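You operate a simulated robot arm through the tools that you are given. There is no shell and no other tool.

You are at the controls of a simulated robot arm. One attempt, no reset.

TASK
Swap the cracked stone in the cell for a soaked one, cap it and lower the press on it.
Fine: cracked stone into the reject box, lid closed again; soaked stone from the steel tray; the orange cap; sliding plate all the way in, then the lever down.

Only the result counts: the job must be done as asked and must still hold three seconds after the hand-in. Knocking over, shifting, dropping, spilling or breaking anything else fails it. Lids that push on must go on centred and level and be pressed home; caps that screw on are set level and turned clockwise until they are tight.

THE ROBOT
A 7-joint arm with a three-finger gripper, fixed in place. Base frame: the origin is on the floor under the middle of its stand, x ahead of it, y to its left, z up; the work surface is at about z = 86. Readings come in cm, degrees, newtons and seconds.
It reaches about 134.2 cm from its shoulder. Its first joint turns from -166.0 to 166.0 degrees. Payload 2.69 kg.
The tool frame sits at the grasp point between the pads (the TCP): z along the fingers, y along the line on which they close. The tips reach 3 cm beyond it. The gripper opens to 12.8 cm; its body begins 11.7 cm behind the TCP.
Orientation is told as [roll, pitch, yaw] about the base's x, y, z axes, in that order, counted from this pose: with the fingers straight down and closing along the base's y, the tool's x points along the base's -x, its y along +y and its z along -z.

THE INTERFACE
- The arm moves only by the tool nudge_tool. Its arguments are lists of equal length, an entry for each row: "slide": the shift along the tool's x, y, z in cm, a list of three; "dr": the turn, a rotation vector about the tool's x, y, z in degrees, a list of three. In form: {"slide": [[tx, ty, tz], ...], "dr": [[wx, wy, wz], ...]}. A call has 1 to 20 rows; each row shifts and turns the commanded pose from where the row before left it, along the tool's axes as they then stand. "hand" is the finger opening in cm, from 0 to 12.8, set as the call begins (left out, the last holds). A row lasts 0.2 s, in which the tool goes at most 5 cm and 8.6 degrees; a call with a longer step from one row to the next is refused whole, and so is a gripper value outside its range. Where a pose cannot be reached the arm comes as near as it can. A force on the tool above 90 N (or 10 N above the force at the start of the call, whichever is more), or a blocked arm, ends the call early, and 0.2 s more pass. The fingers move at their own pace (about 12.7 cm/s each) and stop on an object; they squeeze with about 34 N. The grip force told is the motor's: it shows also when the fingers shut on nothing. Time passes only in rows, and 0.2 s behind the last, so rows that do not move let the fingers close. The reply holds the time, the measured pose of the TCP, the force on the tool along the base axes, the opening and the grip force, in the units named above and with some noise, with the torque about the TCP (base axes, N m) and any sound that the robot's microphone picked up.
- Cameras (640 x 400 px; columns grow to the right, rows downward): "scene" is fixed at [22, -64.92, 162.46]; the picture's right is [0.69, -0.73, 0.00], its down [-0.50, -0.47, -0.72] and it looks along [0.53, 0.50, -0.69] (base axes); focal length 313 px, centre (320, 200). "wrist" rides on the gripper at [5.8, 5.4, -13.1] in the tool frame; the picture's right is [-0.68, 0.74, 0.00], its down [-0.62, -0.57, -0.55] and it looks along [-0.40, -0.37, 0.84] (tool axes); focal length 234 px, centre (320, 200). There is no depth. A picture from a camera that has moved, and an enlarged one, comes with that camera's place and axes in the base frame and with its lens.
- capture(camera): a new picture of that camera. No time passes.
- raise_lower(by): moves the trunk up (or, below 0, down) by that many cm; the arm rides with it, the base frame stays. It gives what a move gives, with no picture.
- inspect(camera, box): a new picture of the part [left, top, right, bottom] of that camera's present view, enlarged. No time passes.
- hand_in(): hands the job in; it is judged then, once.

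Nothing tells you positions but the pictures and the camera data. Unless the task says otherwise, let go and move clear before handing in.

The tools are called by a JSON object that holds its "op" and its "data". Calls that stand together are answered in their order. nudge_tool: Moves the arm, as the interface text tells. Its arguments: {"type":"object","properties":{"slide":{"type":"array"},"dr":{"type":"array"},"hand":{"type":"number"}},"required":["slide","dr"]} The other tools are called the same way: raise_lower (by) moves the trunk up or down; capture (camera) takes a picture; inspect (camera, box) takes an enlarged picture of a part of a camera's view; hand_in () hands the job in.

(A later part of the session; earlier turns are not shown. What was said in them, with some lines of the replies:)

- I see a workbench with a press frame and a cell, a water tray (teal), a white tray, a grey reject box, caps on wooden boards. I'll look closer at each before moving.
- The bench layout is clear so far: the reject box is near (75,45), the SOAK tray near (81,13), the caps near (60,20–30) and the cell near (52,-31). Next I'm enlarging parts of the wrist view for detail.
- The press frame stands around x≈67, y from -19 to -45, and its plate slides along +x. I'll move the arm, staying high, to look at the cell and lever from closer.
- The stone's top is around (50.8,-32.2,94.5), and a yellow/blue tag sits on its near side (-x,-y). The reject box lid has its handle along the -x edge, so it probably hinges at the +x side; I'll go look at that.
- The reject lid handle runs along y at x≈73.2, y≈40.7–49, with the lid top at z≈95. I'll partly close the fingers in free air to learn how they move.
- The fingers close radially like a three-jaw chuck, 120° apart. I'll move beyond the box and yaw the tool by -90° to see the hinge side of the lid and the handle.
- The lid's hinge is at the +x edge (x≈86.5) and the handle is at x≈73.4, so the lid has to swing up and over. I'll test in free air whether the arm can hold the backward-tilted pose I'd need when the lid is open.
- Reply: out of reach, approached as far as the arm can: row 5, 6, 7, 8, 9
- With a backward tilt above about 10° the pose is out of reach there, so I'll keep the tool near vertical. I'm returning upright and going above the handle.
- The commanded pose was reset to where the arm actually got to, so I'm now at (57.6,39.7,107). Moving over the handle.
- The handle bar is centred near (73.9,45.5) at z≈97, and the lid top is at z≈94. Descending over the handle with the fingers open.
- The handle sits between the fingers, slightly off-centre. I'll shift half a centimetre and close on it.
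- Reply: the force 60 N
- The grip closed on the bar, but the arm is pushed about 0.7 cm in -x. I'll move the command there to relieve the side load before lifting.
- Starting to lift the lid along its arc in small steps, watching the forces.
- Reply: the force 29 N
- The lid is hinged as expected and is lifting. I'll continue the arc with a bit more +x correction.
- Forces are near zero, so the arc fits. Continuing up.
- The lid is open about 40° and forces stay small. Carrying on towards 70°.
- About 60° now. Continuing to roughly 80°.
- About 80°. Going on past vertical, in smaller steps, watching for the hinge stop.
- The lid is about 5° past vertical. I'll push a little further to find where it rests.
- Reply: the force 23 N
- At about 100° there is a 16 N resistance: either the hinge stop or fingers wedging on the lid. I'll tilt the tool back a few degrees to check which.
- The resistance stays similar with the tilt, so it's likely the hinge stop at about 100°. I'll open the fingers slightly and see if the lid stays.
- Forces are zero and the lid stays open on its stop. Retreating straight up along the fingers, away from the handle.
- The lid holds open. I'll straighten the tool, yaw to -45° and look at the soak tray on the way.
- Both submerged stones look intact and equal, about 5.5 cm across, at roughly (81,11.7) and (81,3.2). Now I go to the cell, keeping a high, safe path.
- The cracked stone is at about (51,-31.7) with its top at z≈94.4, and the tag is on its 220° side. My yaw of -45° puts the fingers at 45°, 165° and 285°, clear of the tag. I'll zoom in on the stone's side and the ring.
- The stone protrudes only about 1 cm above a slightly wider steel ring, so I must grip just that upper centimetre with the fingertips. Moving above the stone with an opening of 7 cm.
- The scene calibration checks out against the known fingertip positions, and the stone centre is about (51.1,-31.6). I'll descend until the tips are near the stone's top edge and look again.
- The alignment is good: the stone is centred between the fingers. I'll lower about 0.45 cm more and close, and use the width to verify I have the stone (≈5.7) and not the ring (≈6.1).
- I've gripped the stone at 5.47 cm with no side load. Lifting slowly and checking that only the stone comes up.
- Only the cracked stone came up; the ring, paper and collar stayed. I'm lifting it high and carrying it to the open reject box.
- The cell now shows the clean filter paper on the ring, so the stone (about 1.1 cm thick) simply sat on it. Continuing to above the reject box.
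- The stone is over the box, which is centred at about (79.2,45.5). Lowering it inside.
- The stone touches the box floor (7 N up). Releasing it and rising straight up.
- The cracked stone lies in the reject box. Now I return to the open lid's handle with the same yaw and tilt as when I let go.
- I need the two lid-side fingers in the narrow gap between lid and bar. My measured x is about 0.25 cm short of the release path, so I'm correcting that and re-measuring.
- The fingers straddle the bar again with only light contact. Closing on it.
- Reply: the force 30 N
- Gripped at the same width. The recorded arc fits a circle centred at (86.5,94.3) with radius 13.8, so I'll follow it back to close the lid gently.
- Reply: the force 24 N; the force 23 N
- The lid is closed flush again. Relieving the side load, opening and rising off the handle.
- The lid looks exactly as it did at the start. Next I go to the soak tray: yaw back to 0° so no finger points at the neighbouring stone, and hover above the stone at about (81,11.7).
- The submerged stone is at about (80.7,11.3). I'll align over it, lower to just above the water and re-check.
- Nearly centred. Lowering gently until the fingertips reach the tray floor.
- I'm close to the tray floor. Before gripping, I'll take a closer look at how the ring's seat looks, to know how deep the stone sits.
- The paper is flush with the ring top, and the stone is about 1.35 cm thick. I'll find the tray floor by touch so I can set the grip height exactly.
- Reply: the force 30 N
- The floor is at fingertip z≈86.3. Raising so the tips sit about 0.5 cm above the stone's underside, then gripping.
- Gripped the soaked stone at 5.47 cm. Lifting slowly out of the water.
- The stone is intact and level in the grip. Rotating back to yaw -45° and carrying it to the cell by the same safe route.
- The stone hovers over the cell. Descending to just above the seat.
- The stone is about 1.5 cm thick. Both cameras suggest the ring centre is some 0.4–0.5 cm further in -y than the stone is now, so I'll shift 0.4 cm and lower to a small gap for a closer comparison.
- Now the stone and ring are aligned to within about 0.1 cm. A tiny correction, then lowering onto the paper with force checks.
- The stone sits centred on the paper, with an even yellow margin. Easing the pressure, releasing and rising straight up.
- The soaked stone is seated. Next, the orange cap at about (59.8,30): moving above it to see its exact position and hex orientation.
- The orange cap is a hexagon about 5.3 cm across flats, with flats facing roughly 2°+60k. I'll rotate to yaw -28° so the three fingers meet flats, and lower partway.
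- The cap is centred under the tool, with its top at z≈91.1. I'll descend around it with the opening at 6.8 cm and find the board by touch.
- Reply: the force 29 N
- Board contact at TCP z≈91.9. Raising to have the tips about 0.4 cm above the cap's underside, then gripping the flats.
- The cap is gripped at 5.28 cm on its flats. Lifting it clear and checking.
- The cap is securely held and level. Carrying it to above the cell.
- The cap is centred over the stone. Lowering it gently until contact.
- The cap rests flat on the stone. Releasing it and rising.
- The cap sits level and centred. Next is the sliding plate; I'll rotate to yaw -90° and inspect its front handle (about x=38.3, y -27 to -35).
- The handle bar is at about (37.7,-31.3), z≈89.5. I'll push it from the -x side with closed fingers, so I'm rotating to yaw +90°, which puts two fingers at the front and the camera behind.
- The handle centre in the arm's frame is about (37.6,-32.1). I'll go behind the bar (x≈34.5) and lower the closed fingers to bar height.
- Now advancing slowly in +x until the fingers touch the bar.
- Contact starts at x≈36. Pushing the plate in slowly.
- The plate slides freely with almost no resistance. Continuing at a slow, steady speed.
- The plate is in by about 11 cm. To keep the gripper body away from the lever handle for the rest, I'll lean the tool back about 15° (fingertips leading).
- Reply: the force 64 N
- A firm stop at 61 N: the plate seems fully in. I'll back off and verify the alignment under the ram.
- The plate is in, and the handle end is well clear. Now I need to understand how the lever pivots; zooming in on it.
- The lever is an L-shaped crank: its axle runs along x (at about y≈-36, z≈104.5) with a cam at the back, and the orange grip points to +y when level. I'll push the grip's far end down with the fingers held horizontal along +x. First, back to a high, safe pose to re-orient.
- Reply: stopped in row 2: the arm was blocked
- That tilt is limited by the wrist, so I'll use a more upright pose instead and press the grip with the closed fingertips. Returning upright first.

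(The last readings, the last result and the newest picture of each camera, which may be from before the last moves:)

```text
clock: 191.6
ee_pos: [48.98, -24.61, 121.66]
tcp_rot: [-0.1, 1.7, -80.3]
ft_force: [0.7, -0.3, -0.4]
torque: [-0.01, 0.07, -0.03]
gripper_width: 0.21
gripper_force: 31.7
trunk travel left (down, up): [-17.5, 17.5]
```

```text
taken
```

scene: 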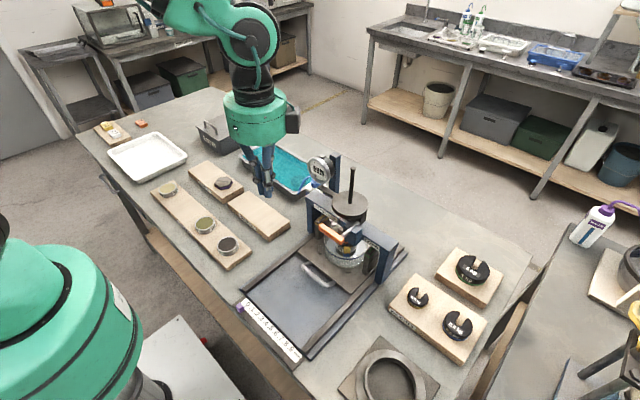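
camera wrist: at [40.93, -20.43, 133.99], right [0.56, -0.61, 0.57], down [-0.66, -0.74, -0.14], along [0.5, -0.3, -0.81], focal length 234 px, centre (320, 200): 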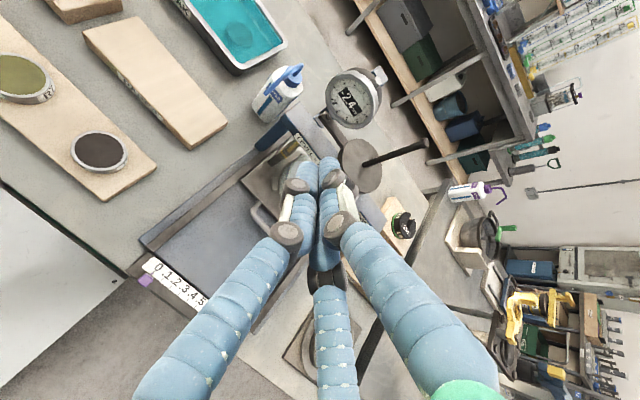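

{"op": "nudge_tool", "data": {"slide": [[0, 0, 0], [0, 0, 0], [0, 0, 0], [0, 0, 0], [0, 0, 0], [0, 0, 0], [0, 0, 0], [0, 0, 0], [0, 0, 0], [0, 0, 0], [0, 0, 0], [0, 0, 0]], "dr": [[0, -1.7, 0], [0, 0, -8.03], [0, 0, -8.03], [0, 0, -8.03], [0, 0, -8.03], [0, 0, -8.03], [0, 0, -8.03], [0, 0, -8.03], [0, 0, -8.03], [0, 0, -8.03], [0, 0, -8.03], [0, 0, 0]]}}

{"op": "capture", "data": {"camera": "wrist"}}

{"op": "inspect", "data": {"camera": "wrist", "box": [180, 130, 340, 260]}}

```text
clock: 194.2
ee_pos: [48.94, -24.65, 121.63]
tcp_rot: [0.1, -0.1, 0.1]
ft_force: [0.3, 0.2, 0.4]
torque: [0.0, -0.02, -0.01]
gripper_width: 0.22
gripper_force: 31.7
trunk travel left (down, up): [-17.5, 17.5]
```

```text
taken
camera wrist: at [43.1, -19.28, 134.75], right [0.67, 0.74, 0.0], down [0.62, -0.56, 0.55], along [0.4, -0.37, -0.84], focal length 234 px, centre (320, 200)
```

wrist: 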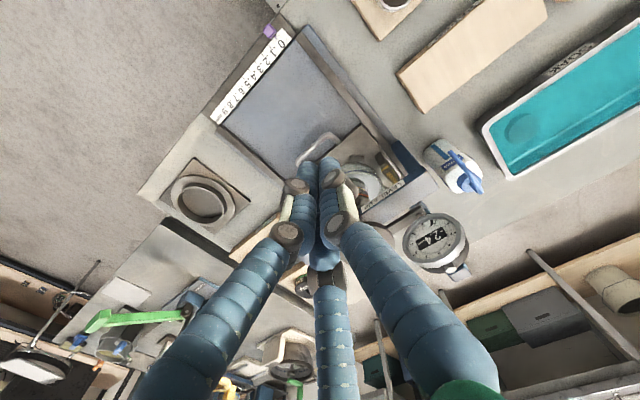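

```text
3.08 times, centred on (260, 195) of wrist
camera zoom: at [43.1, -19.28, 134.75], right [0.67, 0.74, 0.0], down [0.62, -0.56, 0.55], along [0.4, -0.37, -0.84], focal length 720 px, centre (505, 215)
```

zoom: 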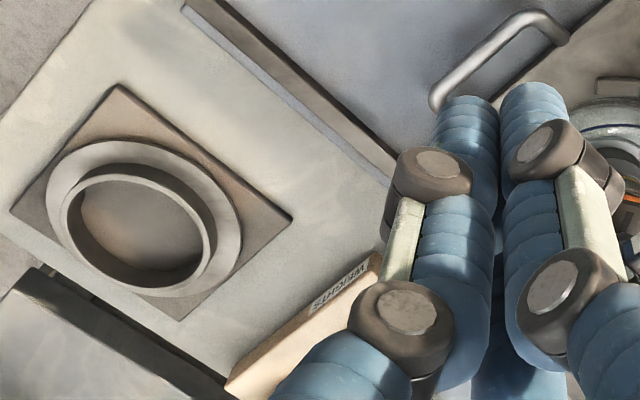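

{"op": "nudge_tool", "data": {"slide": [[-0.25, -3.85, 0.9], [-0.25, -3.85, 0.9], [-0.25, -3.85, 0.9], [-0.25, -3.85, 0.9], [0, 0, 0]], "dr": [[0, 0, 0], [0, 0, 0], [0, 0, 0], [0, 0, 0], [0, 0, 0]]}}

{"op": "capture", "data": {"camera": "wrist"}}

{"op": "inspect", "data": {"camera": "wrist", "box": [340, 70, 500, 190]}}

```text
clock: 195.4
ee_pos: [50.12, -39.89, 117.99]
tcp_rot: [0.1, 0.0, 0.1]
ft_force: [0.4, -0.8, 0.3]
torque: [0.03, -0.01, 0.01]
gripper_width: 0.21
gripper_force: 31.1
trunk travel left (down, up): [-17.5, 17.5]
```

```text
taken
camera wrist: at [44.09, -34.54, 131.09], right [0.68, 0.74, 0.0], down [0.62, -0.57, 0.55], along [0.4, -0.37, -0.84], focal length 234 px, centre (320, 200)
```

wrist: 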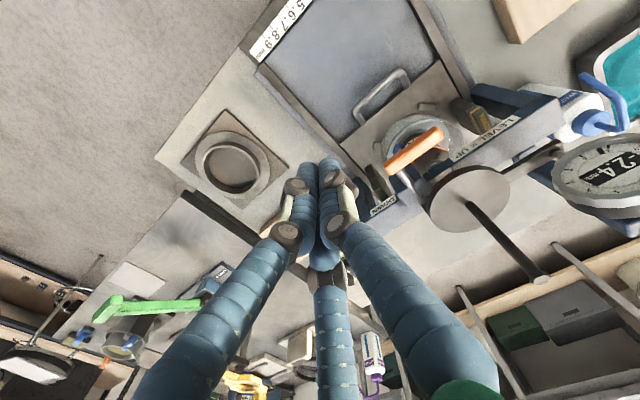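

```text
3.33 times, centred on (420, 130) of wrist
camera zoom: at [44.09, -34.54, 131.09], right [0.68, 0.74, 0.0], down [0.62, -0.57, 0.55], along [0.4, -0.37, -0.84], focal length 781 px, centre (-13, 433)
```

zoom: 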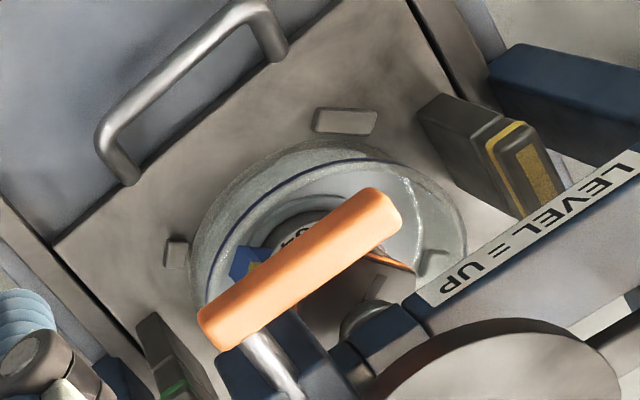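

I have the lever located: the grip spans y≈-30.5 to -36.8 at x≈59.2, with its top at z≈105. I'll lean the tool 25° (body back) and bring the closed fingertips above the grip's far end.

{"op": "nudge_tool", "data": {"slide": [[-1.6, 2.67, 0.6], [-1.6, 2.67, 0.6], [-1.6, 2.66, 0.6], [0, 0, 0], [0, 0, 0], [0, 0, 0], [0, 0, 0], [0, 0, 0]], "dr": [[0, 0, 0], [0, 0, 0], [0, 0, 0], [0, -6.25, 0], [0, -6.25, 0], [0, -6.25, 0], [0, -6.25, 0], [0, 0, 0]]}}

{"op": "capture", "data": {"camera": "scene"}}

{"op": "capture", "data": {"camera": "wrist"}}

```text
clock: 197.2
ee_pos: [54.81, -32.04, 116.39]
tcp_rot: [0.1, -25.0, 0.0]
ft_force: [-0.7, -0.3, 0.0]
torque: [-0.03, -0.05, 0.0]
gripper_width: 0.19
gripper_force: 31.2
trunk travel left (down, up): [-17.5, 17.5]
```

```text
taken
```

scene: 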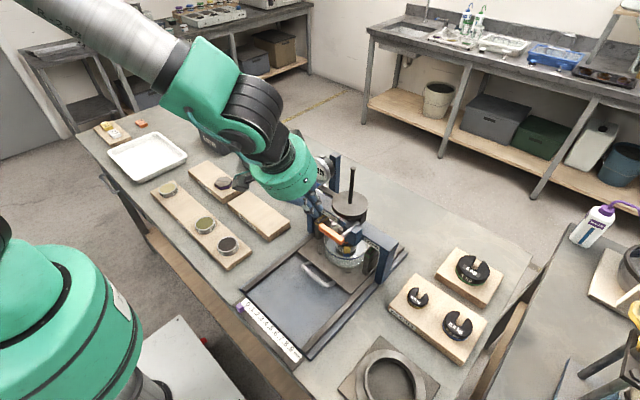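

```text
taken
camera wrist: at [43.81, -26.62, 125.71], right [0.61, 0.74, 0.29], down [0.33, -0.57, 0.76], along [0.72, -0.37, -0.59], focal length 234 px, centre (320, 200)
```

wrist: 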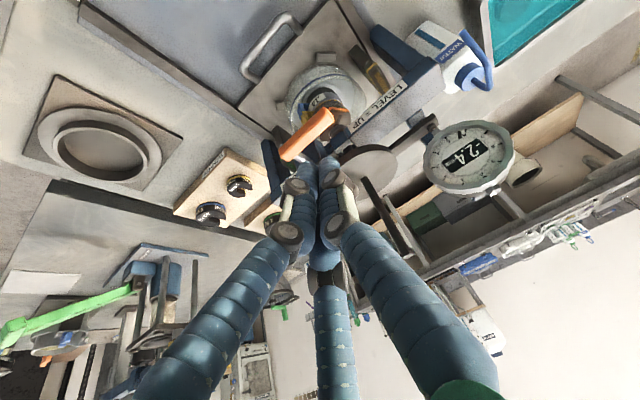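

{"op": "nudge_tool", "data": {"slide": [[0.04, 0.05, 2.5], [0.04, 0.05, 2.5], [0.03, 0, 1.8], [0, 0, 0]], "dr": [[0, 0, 0], [0, 0, 0], [0, 0, 0], [0, 0, 0]]}}

{"op": "inspect", "data": {"camera": "scene", "box": [300, 180, 380, 260]}}

{"op": "inspect", "data": {"camera": "wrist", "box": [260, 70, 380, 190]}}

```text
clock: 198.2
ee_pos: [57.59, -31.9, 110.01]
tcp_rot: [0.2, -25.0, -0.1]
ft_force: [0.2, 0.0, 0.4]
torque: [-0.01, 0.04, -0.03]
gripper_width: 0.24
gripper_force: 31.6
trunk travel left (down, up): [-17.5, 17.5]
```

```text
5.00 times, centred on (340, 220) of scene
camera zoom: at [22.0, -64.92, 162.46], right [0.69, -0.73, 0.0], down [-0.5, -0.47, -0.72], along [0.53, 0.5, -0.69], focal length 1564 px, centre (220, 100)
```

zoom: 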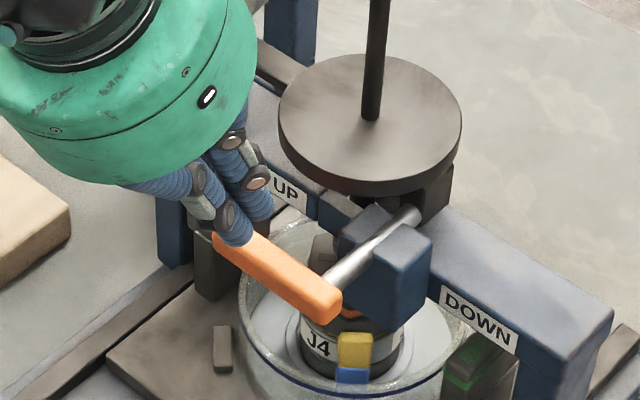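

```text
3.33 times, centred on (320, 130) of wrist
camera zoom: at [46.72, -26.43, 119.39], right [0.61, 0.74, 0.29], down [0.33, -0.57, 0.76], along [0.72, -0.37, -0.59], focal length 781 px, centre (320, 433)
```

zoom: 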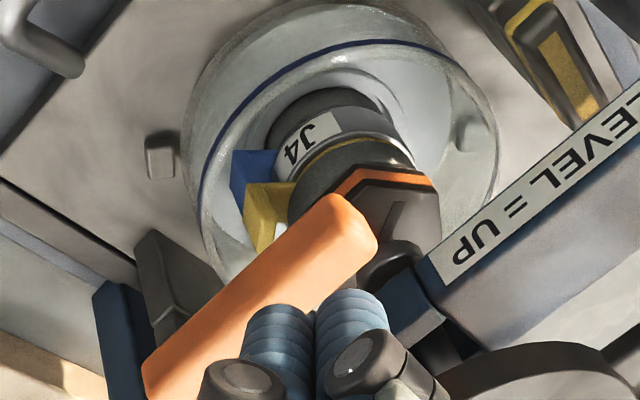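

{"op": "nudge_tool", "data": {"slide": [[0.12, -0.35, 0.6], [0.12, -0.35, 0.6], [0, 0, 0]], "dr": [[0, 0, 0], [0, 0, 0], [0, 0, 0]]}}

{"op": "nudge_tool", "data": {"slide": [[0.127, 0, 0.272], [0.127, 0, 0.272], [0, 0, 0]], "dr": [[0, 0, 0], [0, 0, 0], [0, 0, 0]]}}

{"op": "inspect", "data": {"camera": "scene", "box": [310, 200, 370, 260]}}

{"op": "inspect", "data": {"camera": "wrist", "box": [260, 70, 380, 190]}}

```text
clock: 199.0
ee_pos: [57.87, -32.62, 108.78]
tcp_rot: [0.1, -25.0, 0.0]
ft_force: [-1.1, -0.4, -0.2]
torque: [0.01, 0.0, -0.01]
gripper_width: 0.2
gripper_force: 31.5
trunk travel left (down, up): [-17.5, 17.5]
```

```text
clock: 199.8
ee_pos: [57.77, -32.6, 108.29]
tcp_rot: [0.0, -25.0, 0.0]
ft_force: [-0.4, 0.3, -1.0]
torque: [0.01, -0.03, 0.01]
gripper_width: 0.22
gripper_force: 31.4
trunk travel left (down, up): [-17.5, 17.5]
```

```text
6.67 times, centred on (340, 230) of scene
camera zoom: at [22.0, -64.92, 162.46], right [0.69, -0.73, 0.0], down [-0.5, -0.47, -0.72], along [0.53, 0.5, -0.69], focal length 2086 px, centre (187, 0)
```

zoom: 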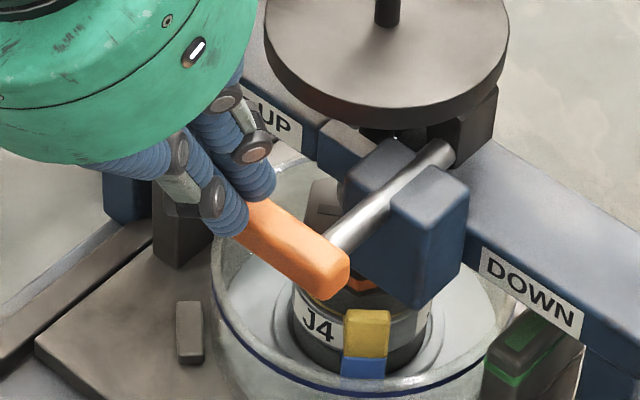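

```text
3.33 times, centred on (320, 130) of wrist
camera zoom: at [46.91, -27.15, 117.62], right [0.61, 0.74, 0.29], down [0.33, -0.57, 0.76], along [0.72, -0.37, -0.59], focal length 781 px, centre (320, 433)
```

zoom: 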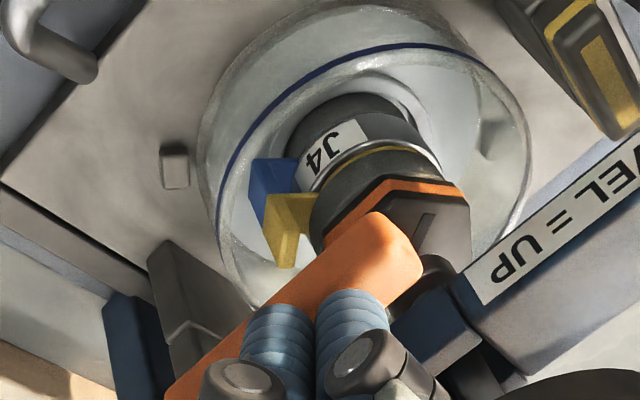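

{"op": "nudge_tool", "data": {"slide": [[0.0845, 0, 0.181], [0.0845, 0, 0.181], [0, 0, 0]], "dr": [[0, 0, 0], [0, 0, 0], [0, 0, 0]]}}

{"op": "nudge_tool", "data": {"slide": [[0.0845, 0, 0.181], [0.0845, 0, 0.181], [0, 0, 0]], "dr": [[0, 0, 0], [0, 0, 0], [0, 0, 0]]}}

{"op": "inspect", "data": {"camera": "scene", "box": [310, 200, 370, 260]}}

```text
clock: 200.6
ee_pos: [57.85, -32.67, 107.9]
tcp_rot: [0.2, -25.0, 0.1]
ft_force: [0.5, -0.8, -0.5]
torque: [0.04, 0.02, 0.0]
gripper_width: 0.24
gripper_force: 31.3
trunk travel left (down, up): [-17.5, 17.5]
```

```text
clock: 201.4
ee_pos: [57.84, -32.53, 107.49]
tcp_rot: [0.0, -24.9, 0.0]
ft_force: [-3.0, 1.2, 2.4]
torque: [0.04, 0.07, -0.03]
gripper_width: 0.22
gripper_force: 31.4
trunk travel left (down, up): [-17.5, 17.5]
```

```text
6.67 times, centred on (340, 230) of scene
camera zoom: at [22.0, -64.92, 162.46], right [0.69, -0.73, 0.0], down [-0.5, -0.47, -0.72], along [0.53, 0.5, -0.69], focal length 2086 px, centre (187, 0)
```

zoom: 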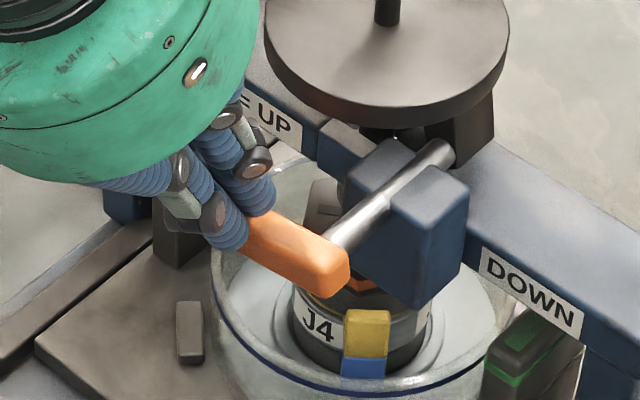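

Contact begins. Pressing down gently to see how the lever moves.

{"op": "nudge_tool", "data": {"slide": [[0.0845, 0, 0.181], [0.0845, 0, 0.181], [0, 0, 0]], "dr": [[0, 0, 0], [0, 0, 0], [0, 0, 0]]}}

{"op": "inspect", "data": {"camera": "scene", "box": [310, 200, 370, 260]}}

{"op": "inspect", "data": {"camera": "wrist", "box": [260, 70, 380, 190]}}

```text
clock: 202.2
ee_pos: [57.85, -32.66, 107.06]
tcp_rot: [0.1, -25.0, 0.0]
ft_force: [-1.7, 0.4, 1.6]
torque: [-0.02, 0.02, -0.02]
gripper_width: 0.22
gripper_force: 31.6
trunk travel left (down, up): [-17.5, 17.5]
```

```text
6.67 times, centred on (340, 230) of scene
camera zoom: at [22.0, -64.92, 162.46], right [0.69, -0.73, 0.0], down [-0.5, -0.47, -0.72], along [0.53, 0.5, -0.69], focal length 2086 px, centre (187, 0)
```

zoom: 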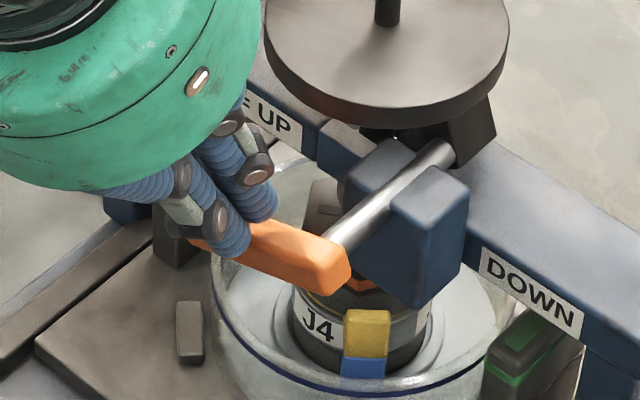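

```text
3.33 times, centred on (320, 130) of wrist
camera zoom: at [46.97, -27.22, 116.49], right [0.61, 0.74, 0.29], down [0.33, -0.57, 0.76], along [0.72, -0.37, -0.59], focal length 781 px, centre (320, 433)
```

zoom: 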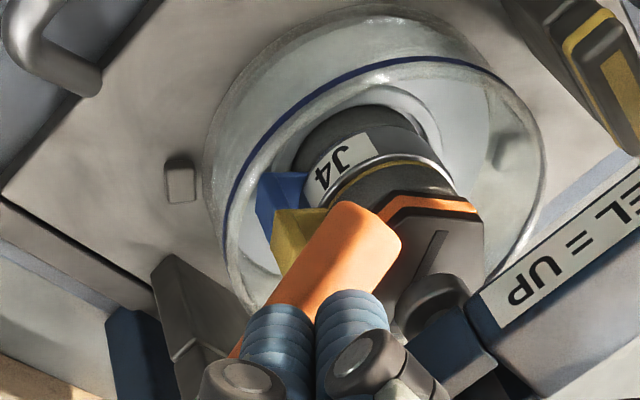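

The lever turns freely about its axle (x-direction), as expected. I'll follow its arc downwards.

{"op": "nudge_tool", "data": {"slide": [[0.135, 0.18, 0.29], [0.135, 0.18, 0.29], [0.137, 0.1, 0.295], [0.137, 0.1, 0.295], [0.127, 0, 0.272], [0.127, 0, 0.272], [0, 0, 0]], "dr": [[0, 0, 0], [0, 0, 0], [0, 0, 0], [0, 0, 0], [0, 0, 0], [0, 0, 0], [0, 0, 0]]}}

{"op": "inspect", "data": {"camera": "scene", "box": [310, 200, 370, 260]}}

{"op": "inspect", "data": {"camera": "wrist", "box": [260, 70, 380, 190]}}

```text
clock: 203.8
ee_pos: [57.77, -32.06, 105.17]
tcp_rot: [0.1, -25.0, 0.0]
ft_force: [0.0, 0.4, 1.0]
torque: [0.01, 0.0, 0.02]
gripper_width: 0.23
gripper_force: 31.6
trunk travel left (down, up): [-17.5, 17.5]
```

```text
6.67 times, centred on (340, 230) of scene
camera zoom: at [22.0, -64.92, 162.46], right [0.69, -0.73, 0.0], down [-0.5, -0.47, -0.72], along [0.53, 0.5, -0.69], focal length 2086 px, centre (187, 0)
```

zoom: 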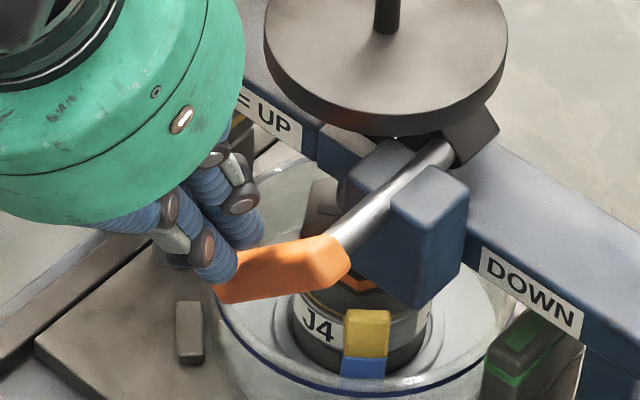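

```text
3.33 times, centred on (320, 130) of wrist
camera zoom: at [46.88, -26.72, 114.64], right [0.61, 0.74, 0.29], down [0.33, -0.57, 0.76], along [0.72, -0.37, -0.59], focal length 781 px, centre (320, 433)
```

zoom: 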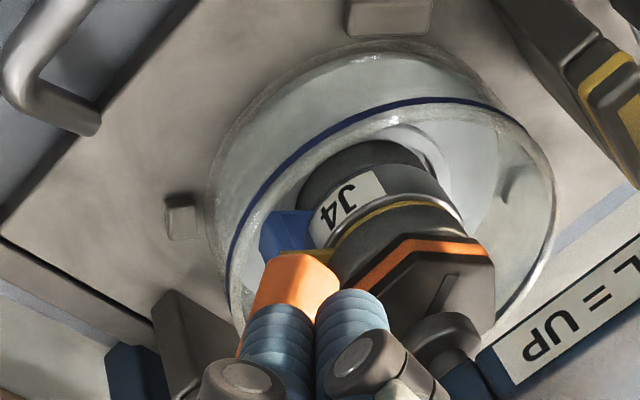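

{"op": "nudge_tool", "data": {"slide": [[0.116, -0.1, 0.249], [0.116, -0.1, 0.249], [0.116, -0.15, 0.249], [0.116, -0.15, 0.249], [0.106, -0.2, 0.227], [0.106, -0.2, 0.227], [0, 0, 0]], "dr": [[0, 0, 0], [0, 0, 0], [0, 0, 0], [0, 0, 0], [0, 0, 0], [0, 0, 0], [0, 0, 0]]}}

{"op": "inspect", "data": {"camera": "scene", "box": [310, 200, 370, 260]}}

{"op": "inspect", "data": {"camera": "wrist", "box": [260, 70, 380, 190]}}

```text
clock: 205.4
ee_pos: [57.75, -32.87, 103.59]
tcp_rot: [0.0, -25.1, 0.0]
ft_force: [0.1, -0.4, -0.3]
torque: [-0.01, -0.03, 0.01]
gripper_width: 0.18
gripper_force: 31.5
trunk travel left (down, up): [-17.5, 17.5]
```

```text
6.67 times, centred on (340, 230) of scene
camera zoom: at [22.0, -64.92, 162.46], right [0.69, -0.73, 0.0], down [-0.5, -0.47, -0.72], along [0.53, 0.5, -0.69], focal length 2086 px, centre (187, 0)
```

zoom: 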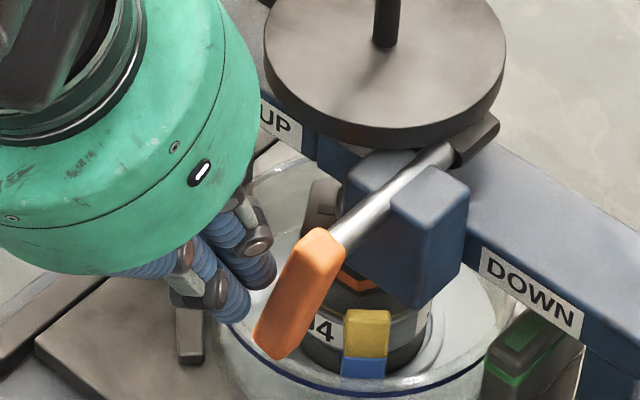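

```text
3.33 times, centred on (320, 130) of wrist
camera zoom: at [46.85, -27.43, 112.94], right [0.61, 0.74, 0.29], down [0.33, -0.57, 0.76], along [0.72, -0.37, -0.59], focal length 781 px, centre (320, 433)
```

zoom: 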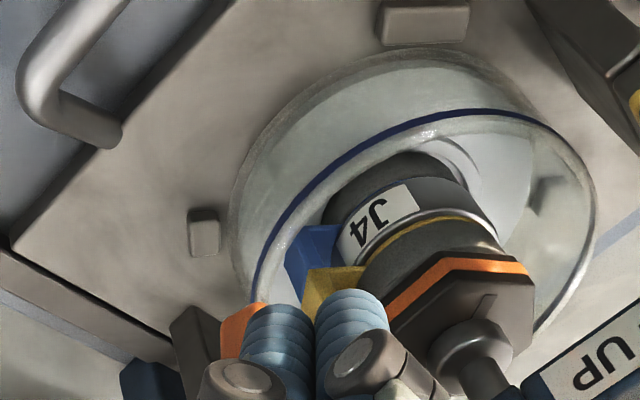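

The lever dropped by itself to about 80° once past centre. I'll follow and push it gently to its end stop.

{"op": "nudge_tool", "data": {"slide": [[0.127, -0.2, 0.272], [0.127, -0.2, 0.272], [0, -0.2, 0], [0, 0, 0]], "dr": [[0, 0, 0], [0, 0, 0], [0, 0, 0], [0, 0, 0]]}}

{"op": "nudge_tool", "data": {"slide": [[0, -0.2, 0], [0, -0.2, 0], [0, 0, 0]], "dr": [[0, 0, 0], [0, 0, 0], [0, 0, 0]]}}

{"op": "inspect", "data": {"camera": "scene", "box": [310, 200, 370, 260]}}

```text
clock: 206.4
ee_pos: [57.92, -33.44, 103.07]
tcp_rot: [0.2, -25.0, 0.0]
ft_force: [-1.0, -0.1, -0.1]
torque: [0.0, 0.03, -0.03]
gripper_width: 0.19
gripper_force: 31.8
trunk travel left (down, up): [-17.5, 17.5]
```

```text
clock: 207.2
ee_pos: [57.77, -33.81, 102.94]
tcp_rot: [0.1, -24.9, -0.1]
ft_force: [1.6, 12.5, 2.7]
torque: [-0.26, 0.02, 0.12]
gripper_width: 0.23
gripper_force: 31.8
trunk travel left (down, up): [-17.5, 17.5]
```

```text
6.67 times, centred on (340, 230) of scene
camera zoom: at [22.0, -64.92, 162.46], right [0.69, -0.73, 0.0], down [-0.5, -0.47, -0.72], along [0.53, 0.5, -0.69], focal length 2086 px, centre (187, 0)
```

zoom: 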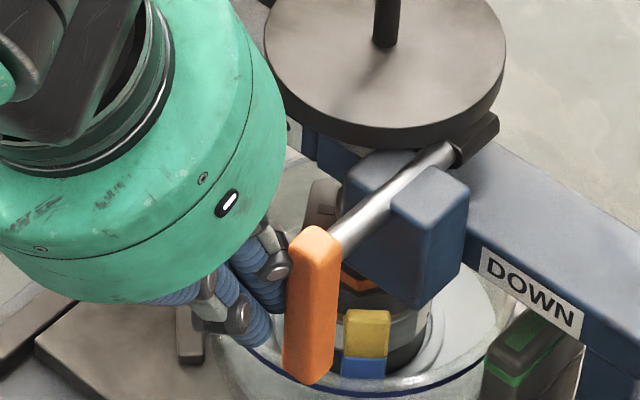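

The grip now hangs vertically with 12 N of resistance. One small extra push to confirm it's the end stop.

{"op": "nudge_tool", "data": {"slide": [[0, -0.15, 0], [0, 0, 0]], "dr": [[0, 0, 0], [0, 0, 0]]}}

{"op": "inspect", "data": {"camera": "wrist", "box": [260, 70, 400, 200]}}

{"op": "inspect", "data": {"camera": "scene", "box": [300, 150, 380, 270]}}

```text
clock: 207.8
ee_pos: [57.73, -33.89, 103.03]
tcp_rot: [0.1, -24.9, 0.1]
ft_force: [-0.3, 29.8, 5.2]
torque: [-0.59, -0.05, 0.23]
gripper_width: 0.2
gripper_force: 31.4
trunk travel left (down, up): [-17.5, 17.5]
```

```text
3.08 times, centred on (330, 135) of wrist
camera zoom: at [46.91, -28.48, 112.36], right [0.61, 0.74, 0.29], down [0.33, -0.57, 0.76], along [0.72, -0.37, -0.59], focal length 720 px, centre (289, 400)
```

zoom: 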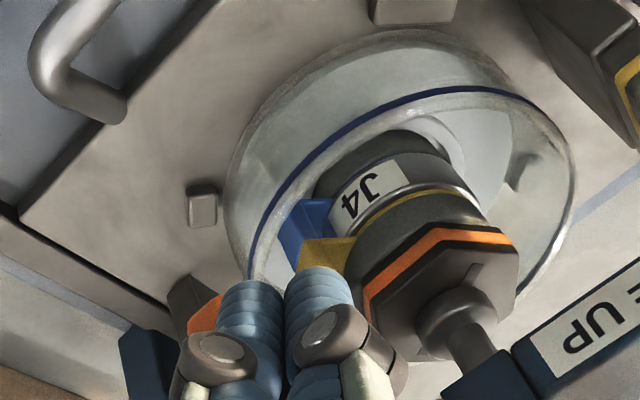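

```text
3.33 times, centred on (340, 210) of scene
camera zoom: at [22.0, -64.92, 162.46], right [0.69, -0.73, 0.0], down [-0.5, -0.47, -0.72], along [0.53, 0.5, -0.69], focal length 1043 px, centre (253, 167)
```

zoom: 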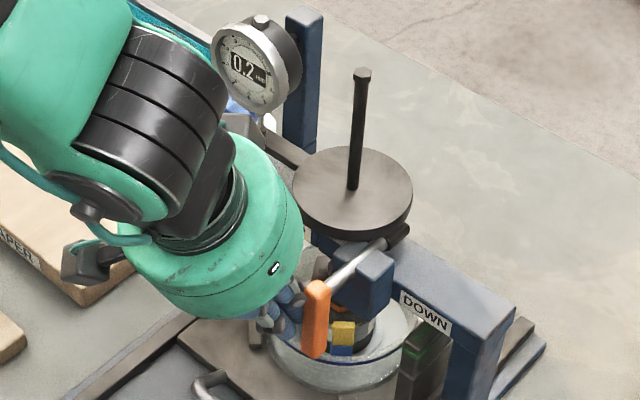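

The stop is confirmed and the gauge has gone from -2.4 to 0.2 mm, so the ram is down on the cap. Withdrawing away from the lever and then up and back.

{"op": "nudge_tool", "data": {"slide": [[0, 0.4, 0], [0, 0.6, 0], [0, 0.5, 0], [0.3, 0, -2], [0.5, 0, -3], [0.5, 0, -4], [0.5, 0, -4], [0, 0, -4], [0, 0, 0]], "dr": [[0, 0, 0], [0, 0, 0], [0, 0, 0], [0, 0, 0], [0, 0, 0], [0, 0, 0], [0, 0, 0], [0, 0, 0], [0, 0, 0]]}}

{"op": "capture", "data": {"camera": "scene"}}

{"op": "inspect", "data": {"camera": "scene", "box": [300, 150, 400, 290]}}

{"op": "capture", "data": {"camera": "wrist"}}

```text
clock: 209.8
ee_pos: [48.62, -32.7, 117.62]
tcp_rot: [0.1, -25.0, 0.1]
ft_force: [0.3, 0.2, 1.0]
torque: [-0.06, -0.02, -0.03]
gripper_width: 0.2
gripper_force: 31.5
trunk travel left (down, up): [-17.5, 17.5]
```

```text
taken
```

scene: 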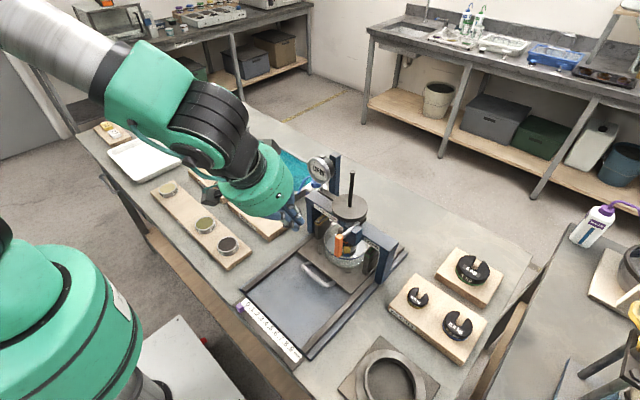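

```text
2.86 times, centred on (350, 220) of scene
camera zoom: at [22.0, -64.92, 162.46], right [0.69, -0.73, 0.0], down [-0.5, -0.47, -0.72], along [0.53, 0.5, -0.69], focal length 894 px, centre (234, 143)
```

zoom: 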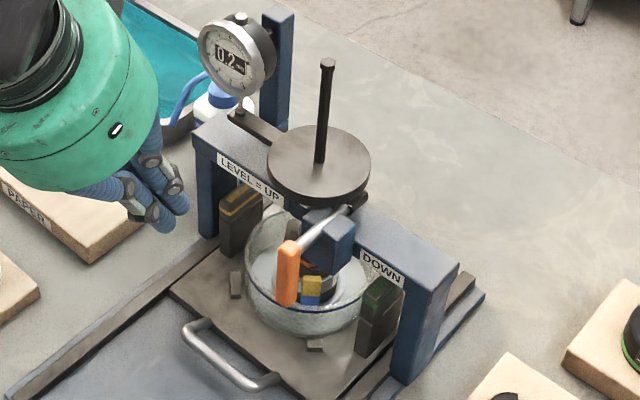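

```text
taken
camera wrist: at [37.66, -27.26, 126.96], right [0.61, 0.74, 0.29], down [0.33, -0.57, 0.76], along [0.72, -0.37, -0.59], focal length 234 px, centre (320, 200)
```

wrist: 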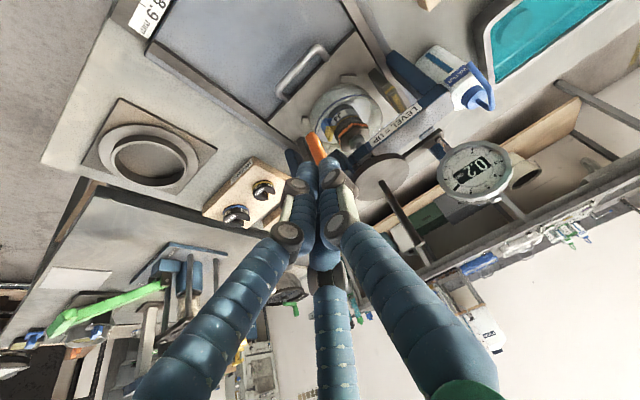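

The lever stays down and the gauge holds 0.2 mm. I'll check closely that the cap, stone and plate are all as they should be.

{"op": "inspect", "data": {"camera": "wrist", "box": [290, 60, 400, 170]}}

{"op": "inspect", "data": {"camera": "scene", "box": [325, 220, 365, 265]}}

{"op": "inspect", "data": {"camera": "scene", "box": [290, 210, 420, 310]}}

```text
3.64 times, centred on (345, 115) of wrist
camera zoom: at [37.66, -27.26, 126.96], right [0.61, 0.74, 0.29], down [0.33, -0.57, 0.76], along [0.72, -0.37, -0.59], focal length 852 px, centre (229, 509)
```

zoom: 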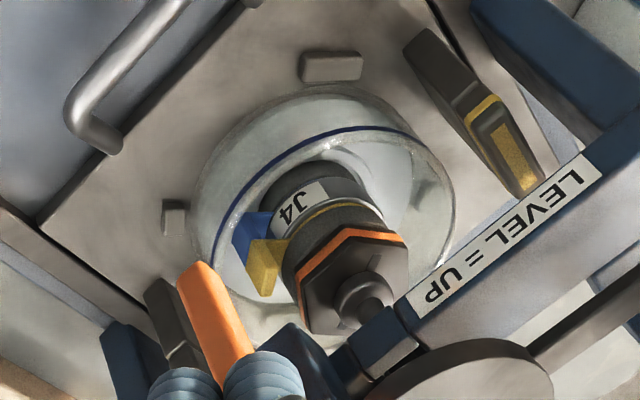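

```text
8.89 times, centred on (345, 242) of scene
camera zoom: at [22.0, -64.92, 162.46], right [0.69, -0.73, 0.0], down [-0.5, -0.47, -0.72], along [0.53, 0.5, -0.69], focal length 2781 px, centre (98, -178)
```

zoom: 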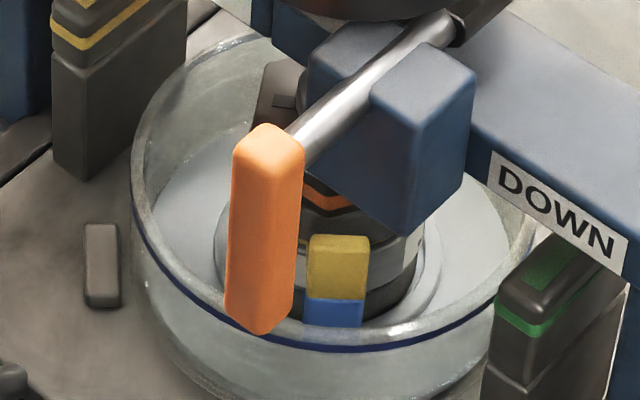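

```text
4.00 times, centred on (355, 260) of scene
camera zoom: at [22.0, -64.92, 162.46], right [0.69, -0.73, 0.0], down [-0.5, -0.47, -0.72], along [0.53, 0.5, -0.69], focal length 1252 px, centre (180, -40)
```

zoom: 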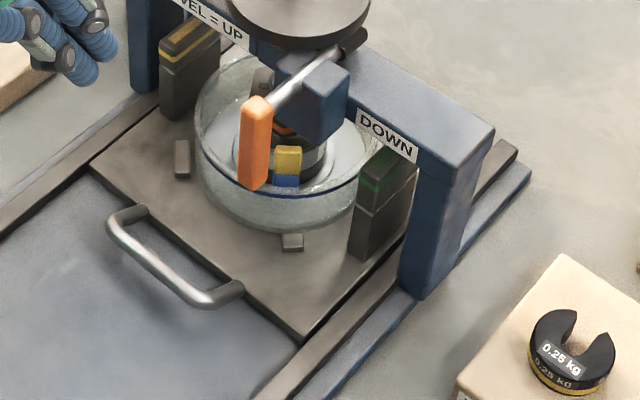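

The ram foot sits centred on the cap, the lever hangs down at its stop and the plate is at its stop. I'll move the arm clear and do a final check of the whole bench.

{"op": "nudge_tool", "data": {"slide": [[0, 0, -2], [0, 0, -2], [0, 0, -2], [0, 0, -2], [0, 0, 0], [1, 4, 0], [1, 4, 0], [1, 4, 0], [1, 4, 0], [0, 4, 0], [0, 4, 0], [0, 4, 0], [0, 4, 0], [0, 0, 0]], "dr": [[0, 6.25, 0], [0, 6.25, 0], [0, 6.25, 0], [0, 6.25, 0], [0, 0, 0], [0, 0, 0], [0, 0, 0], [0, 0, 0], [0, 0, 0], [0, 0, 0], [0, 0, 0], [0, 0, 0], [0, 0, 0], [0, 0, 0]], "hand": 8}}

{"op": "capture", "data": {"camera": "scene"}}

{"op": "inspect", "data": {"camera": "scene", "box": [80, 90, 320, 240]}}

{"op": "inspect", "data": {"camera": "scene", "box": [300, 150, 400, 290]}}

```text
clock: 212.8
ee_pos: [42.44, -0.63, 125.39]
tcp_rot: [0.1, 0.0, 0.1]
ft_force: [-0.2, 0.5, 0.4]
torque: [-0.04, -0.03, -0.02]
gripper_width: 7.99
gripper_force: 0.1
trunk travel left (down, up): [-17.5, 17.5]
```

```text
taken
```

scene: 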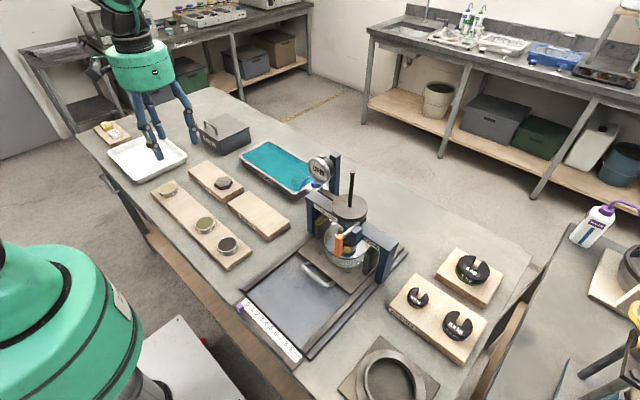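

```text
2.67 times, centred on (200, 165) of scene
camera zoom: at [22.0, -64.92, 162.46], right [0.69, -0.73, 0.0], down [-0.5, -0.47, -0.72], along [0.53, 0.5, -0.69], focal length 834 px, centre (640, 293)
```

zoom: 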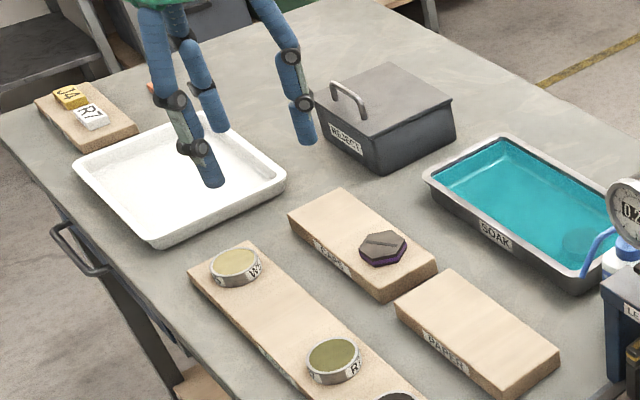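

```text
2.86 times, centred on (350, 220) of scene
camera zoom: at [22.0, -64.92, 162.46], right [0.69, -0.73, 0.0], down [-0.5, -0.47, -0.72], along [0.53, 0.5, -0.69], focal length 894 px, centre (234, 143)
```

zoom: 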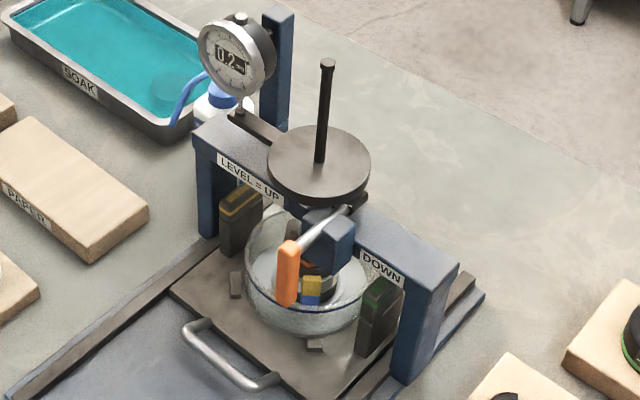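

Everything is in its final state: the cracked stone is in the closed reject box, and the soaked stone with the orange cap sits in the cell. The plate is fully in, the lever is down (gauge steady at 0.2 mm), and the arm is clear. Handing in.

{"op": "hand_in", "data": {}}

```text
The job is handed in.
```

The stone swap is finished and handed in. The hand-in only confirmed it was received, so I don't have a pass or fail yet.

- **Cracked stone:** it is in the reject box, and the lid is closed flush again.
- **Soaked stone:** I took one from the steel SOAK tray. It sits centred on the paper in the cell.
- **Orange cap:** it rests level and centred on the stone.
- **Sliding plate:** I pushed it in until it met a firm stop.
- **Lever:** it hangs straight down against its stop and held there after I let go. The gauge went from -2.4 to 0.2 mm, and the ram foot sits near the middle of the cap.

In the last pictures nothing else on the bench looked moved or knocked, and the arm was well clear before I handed in.
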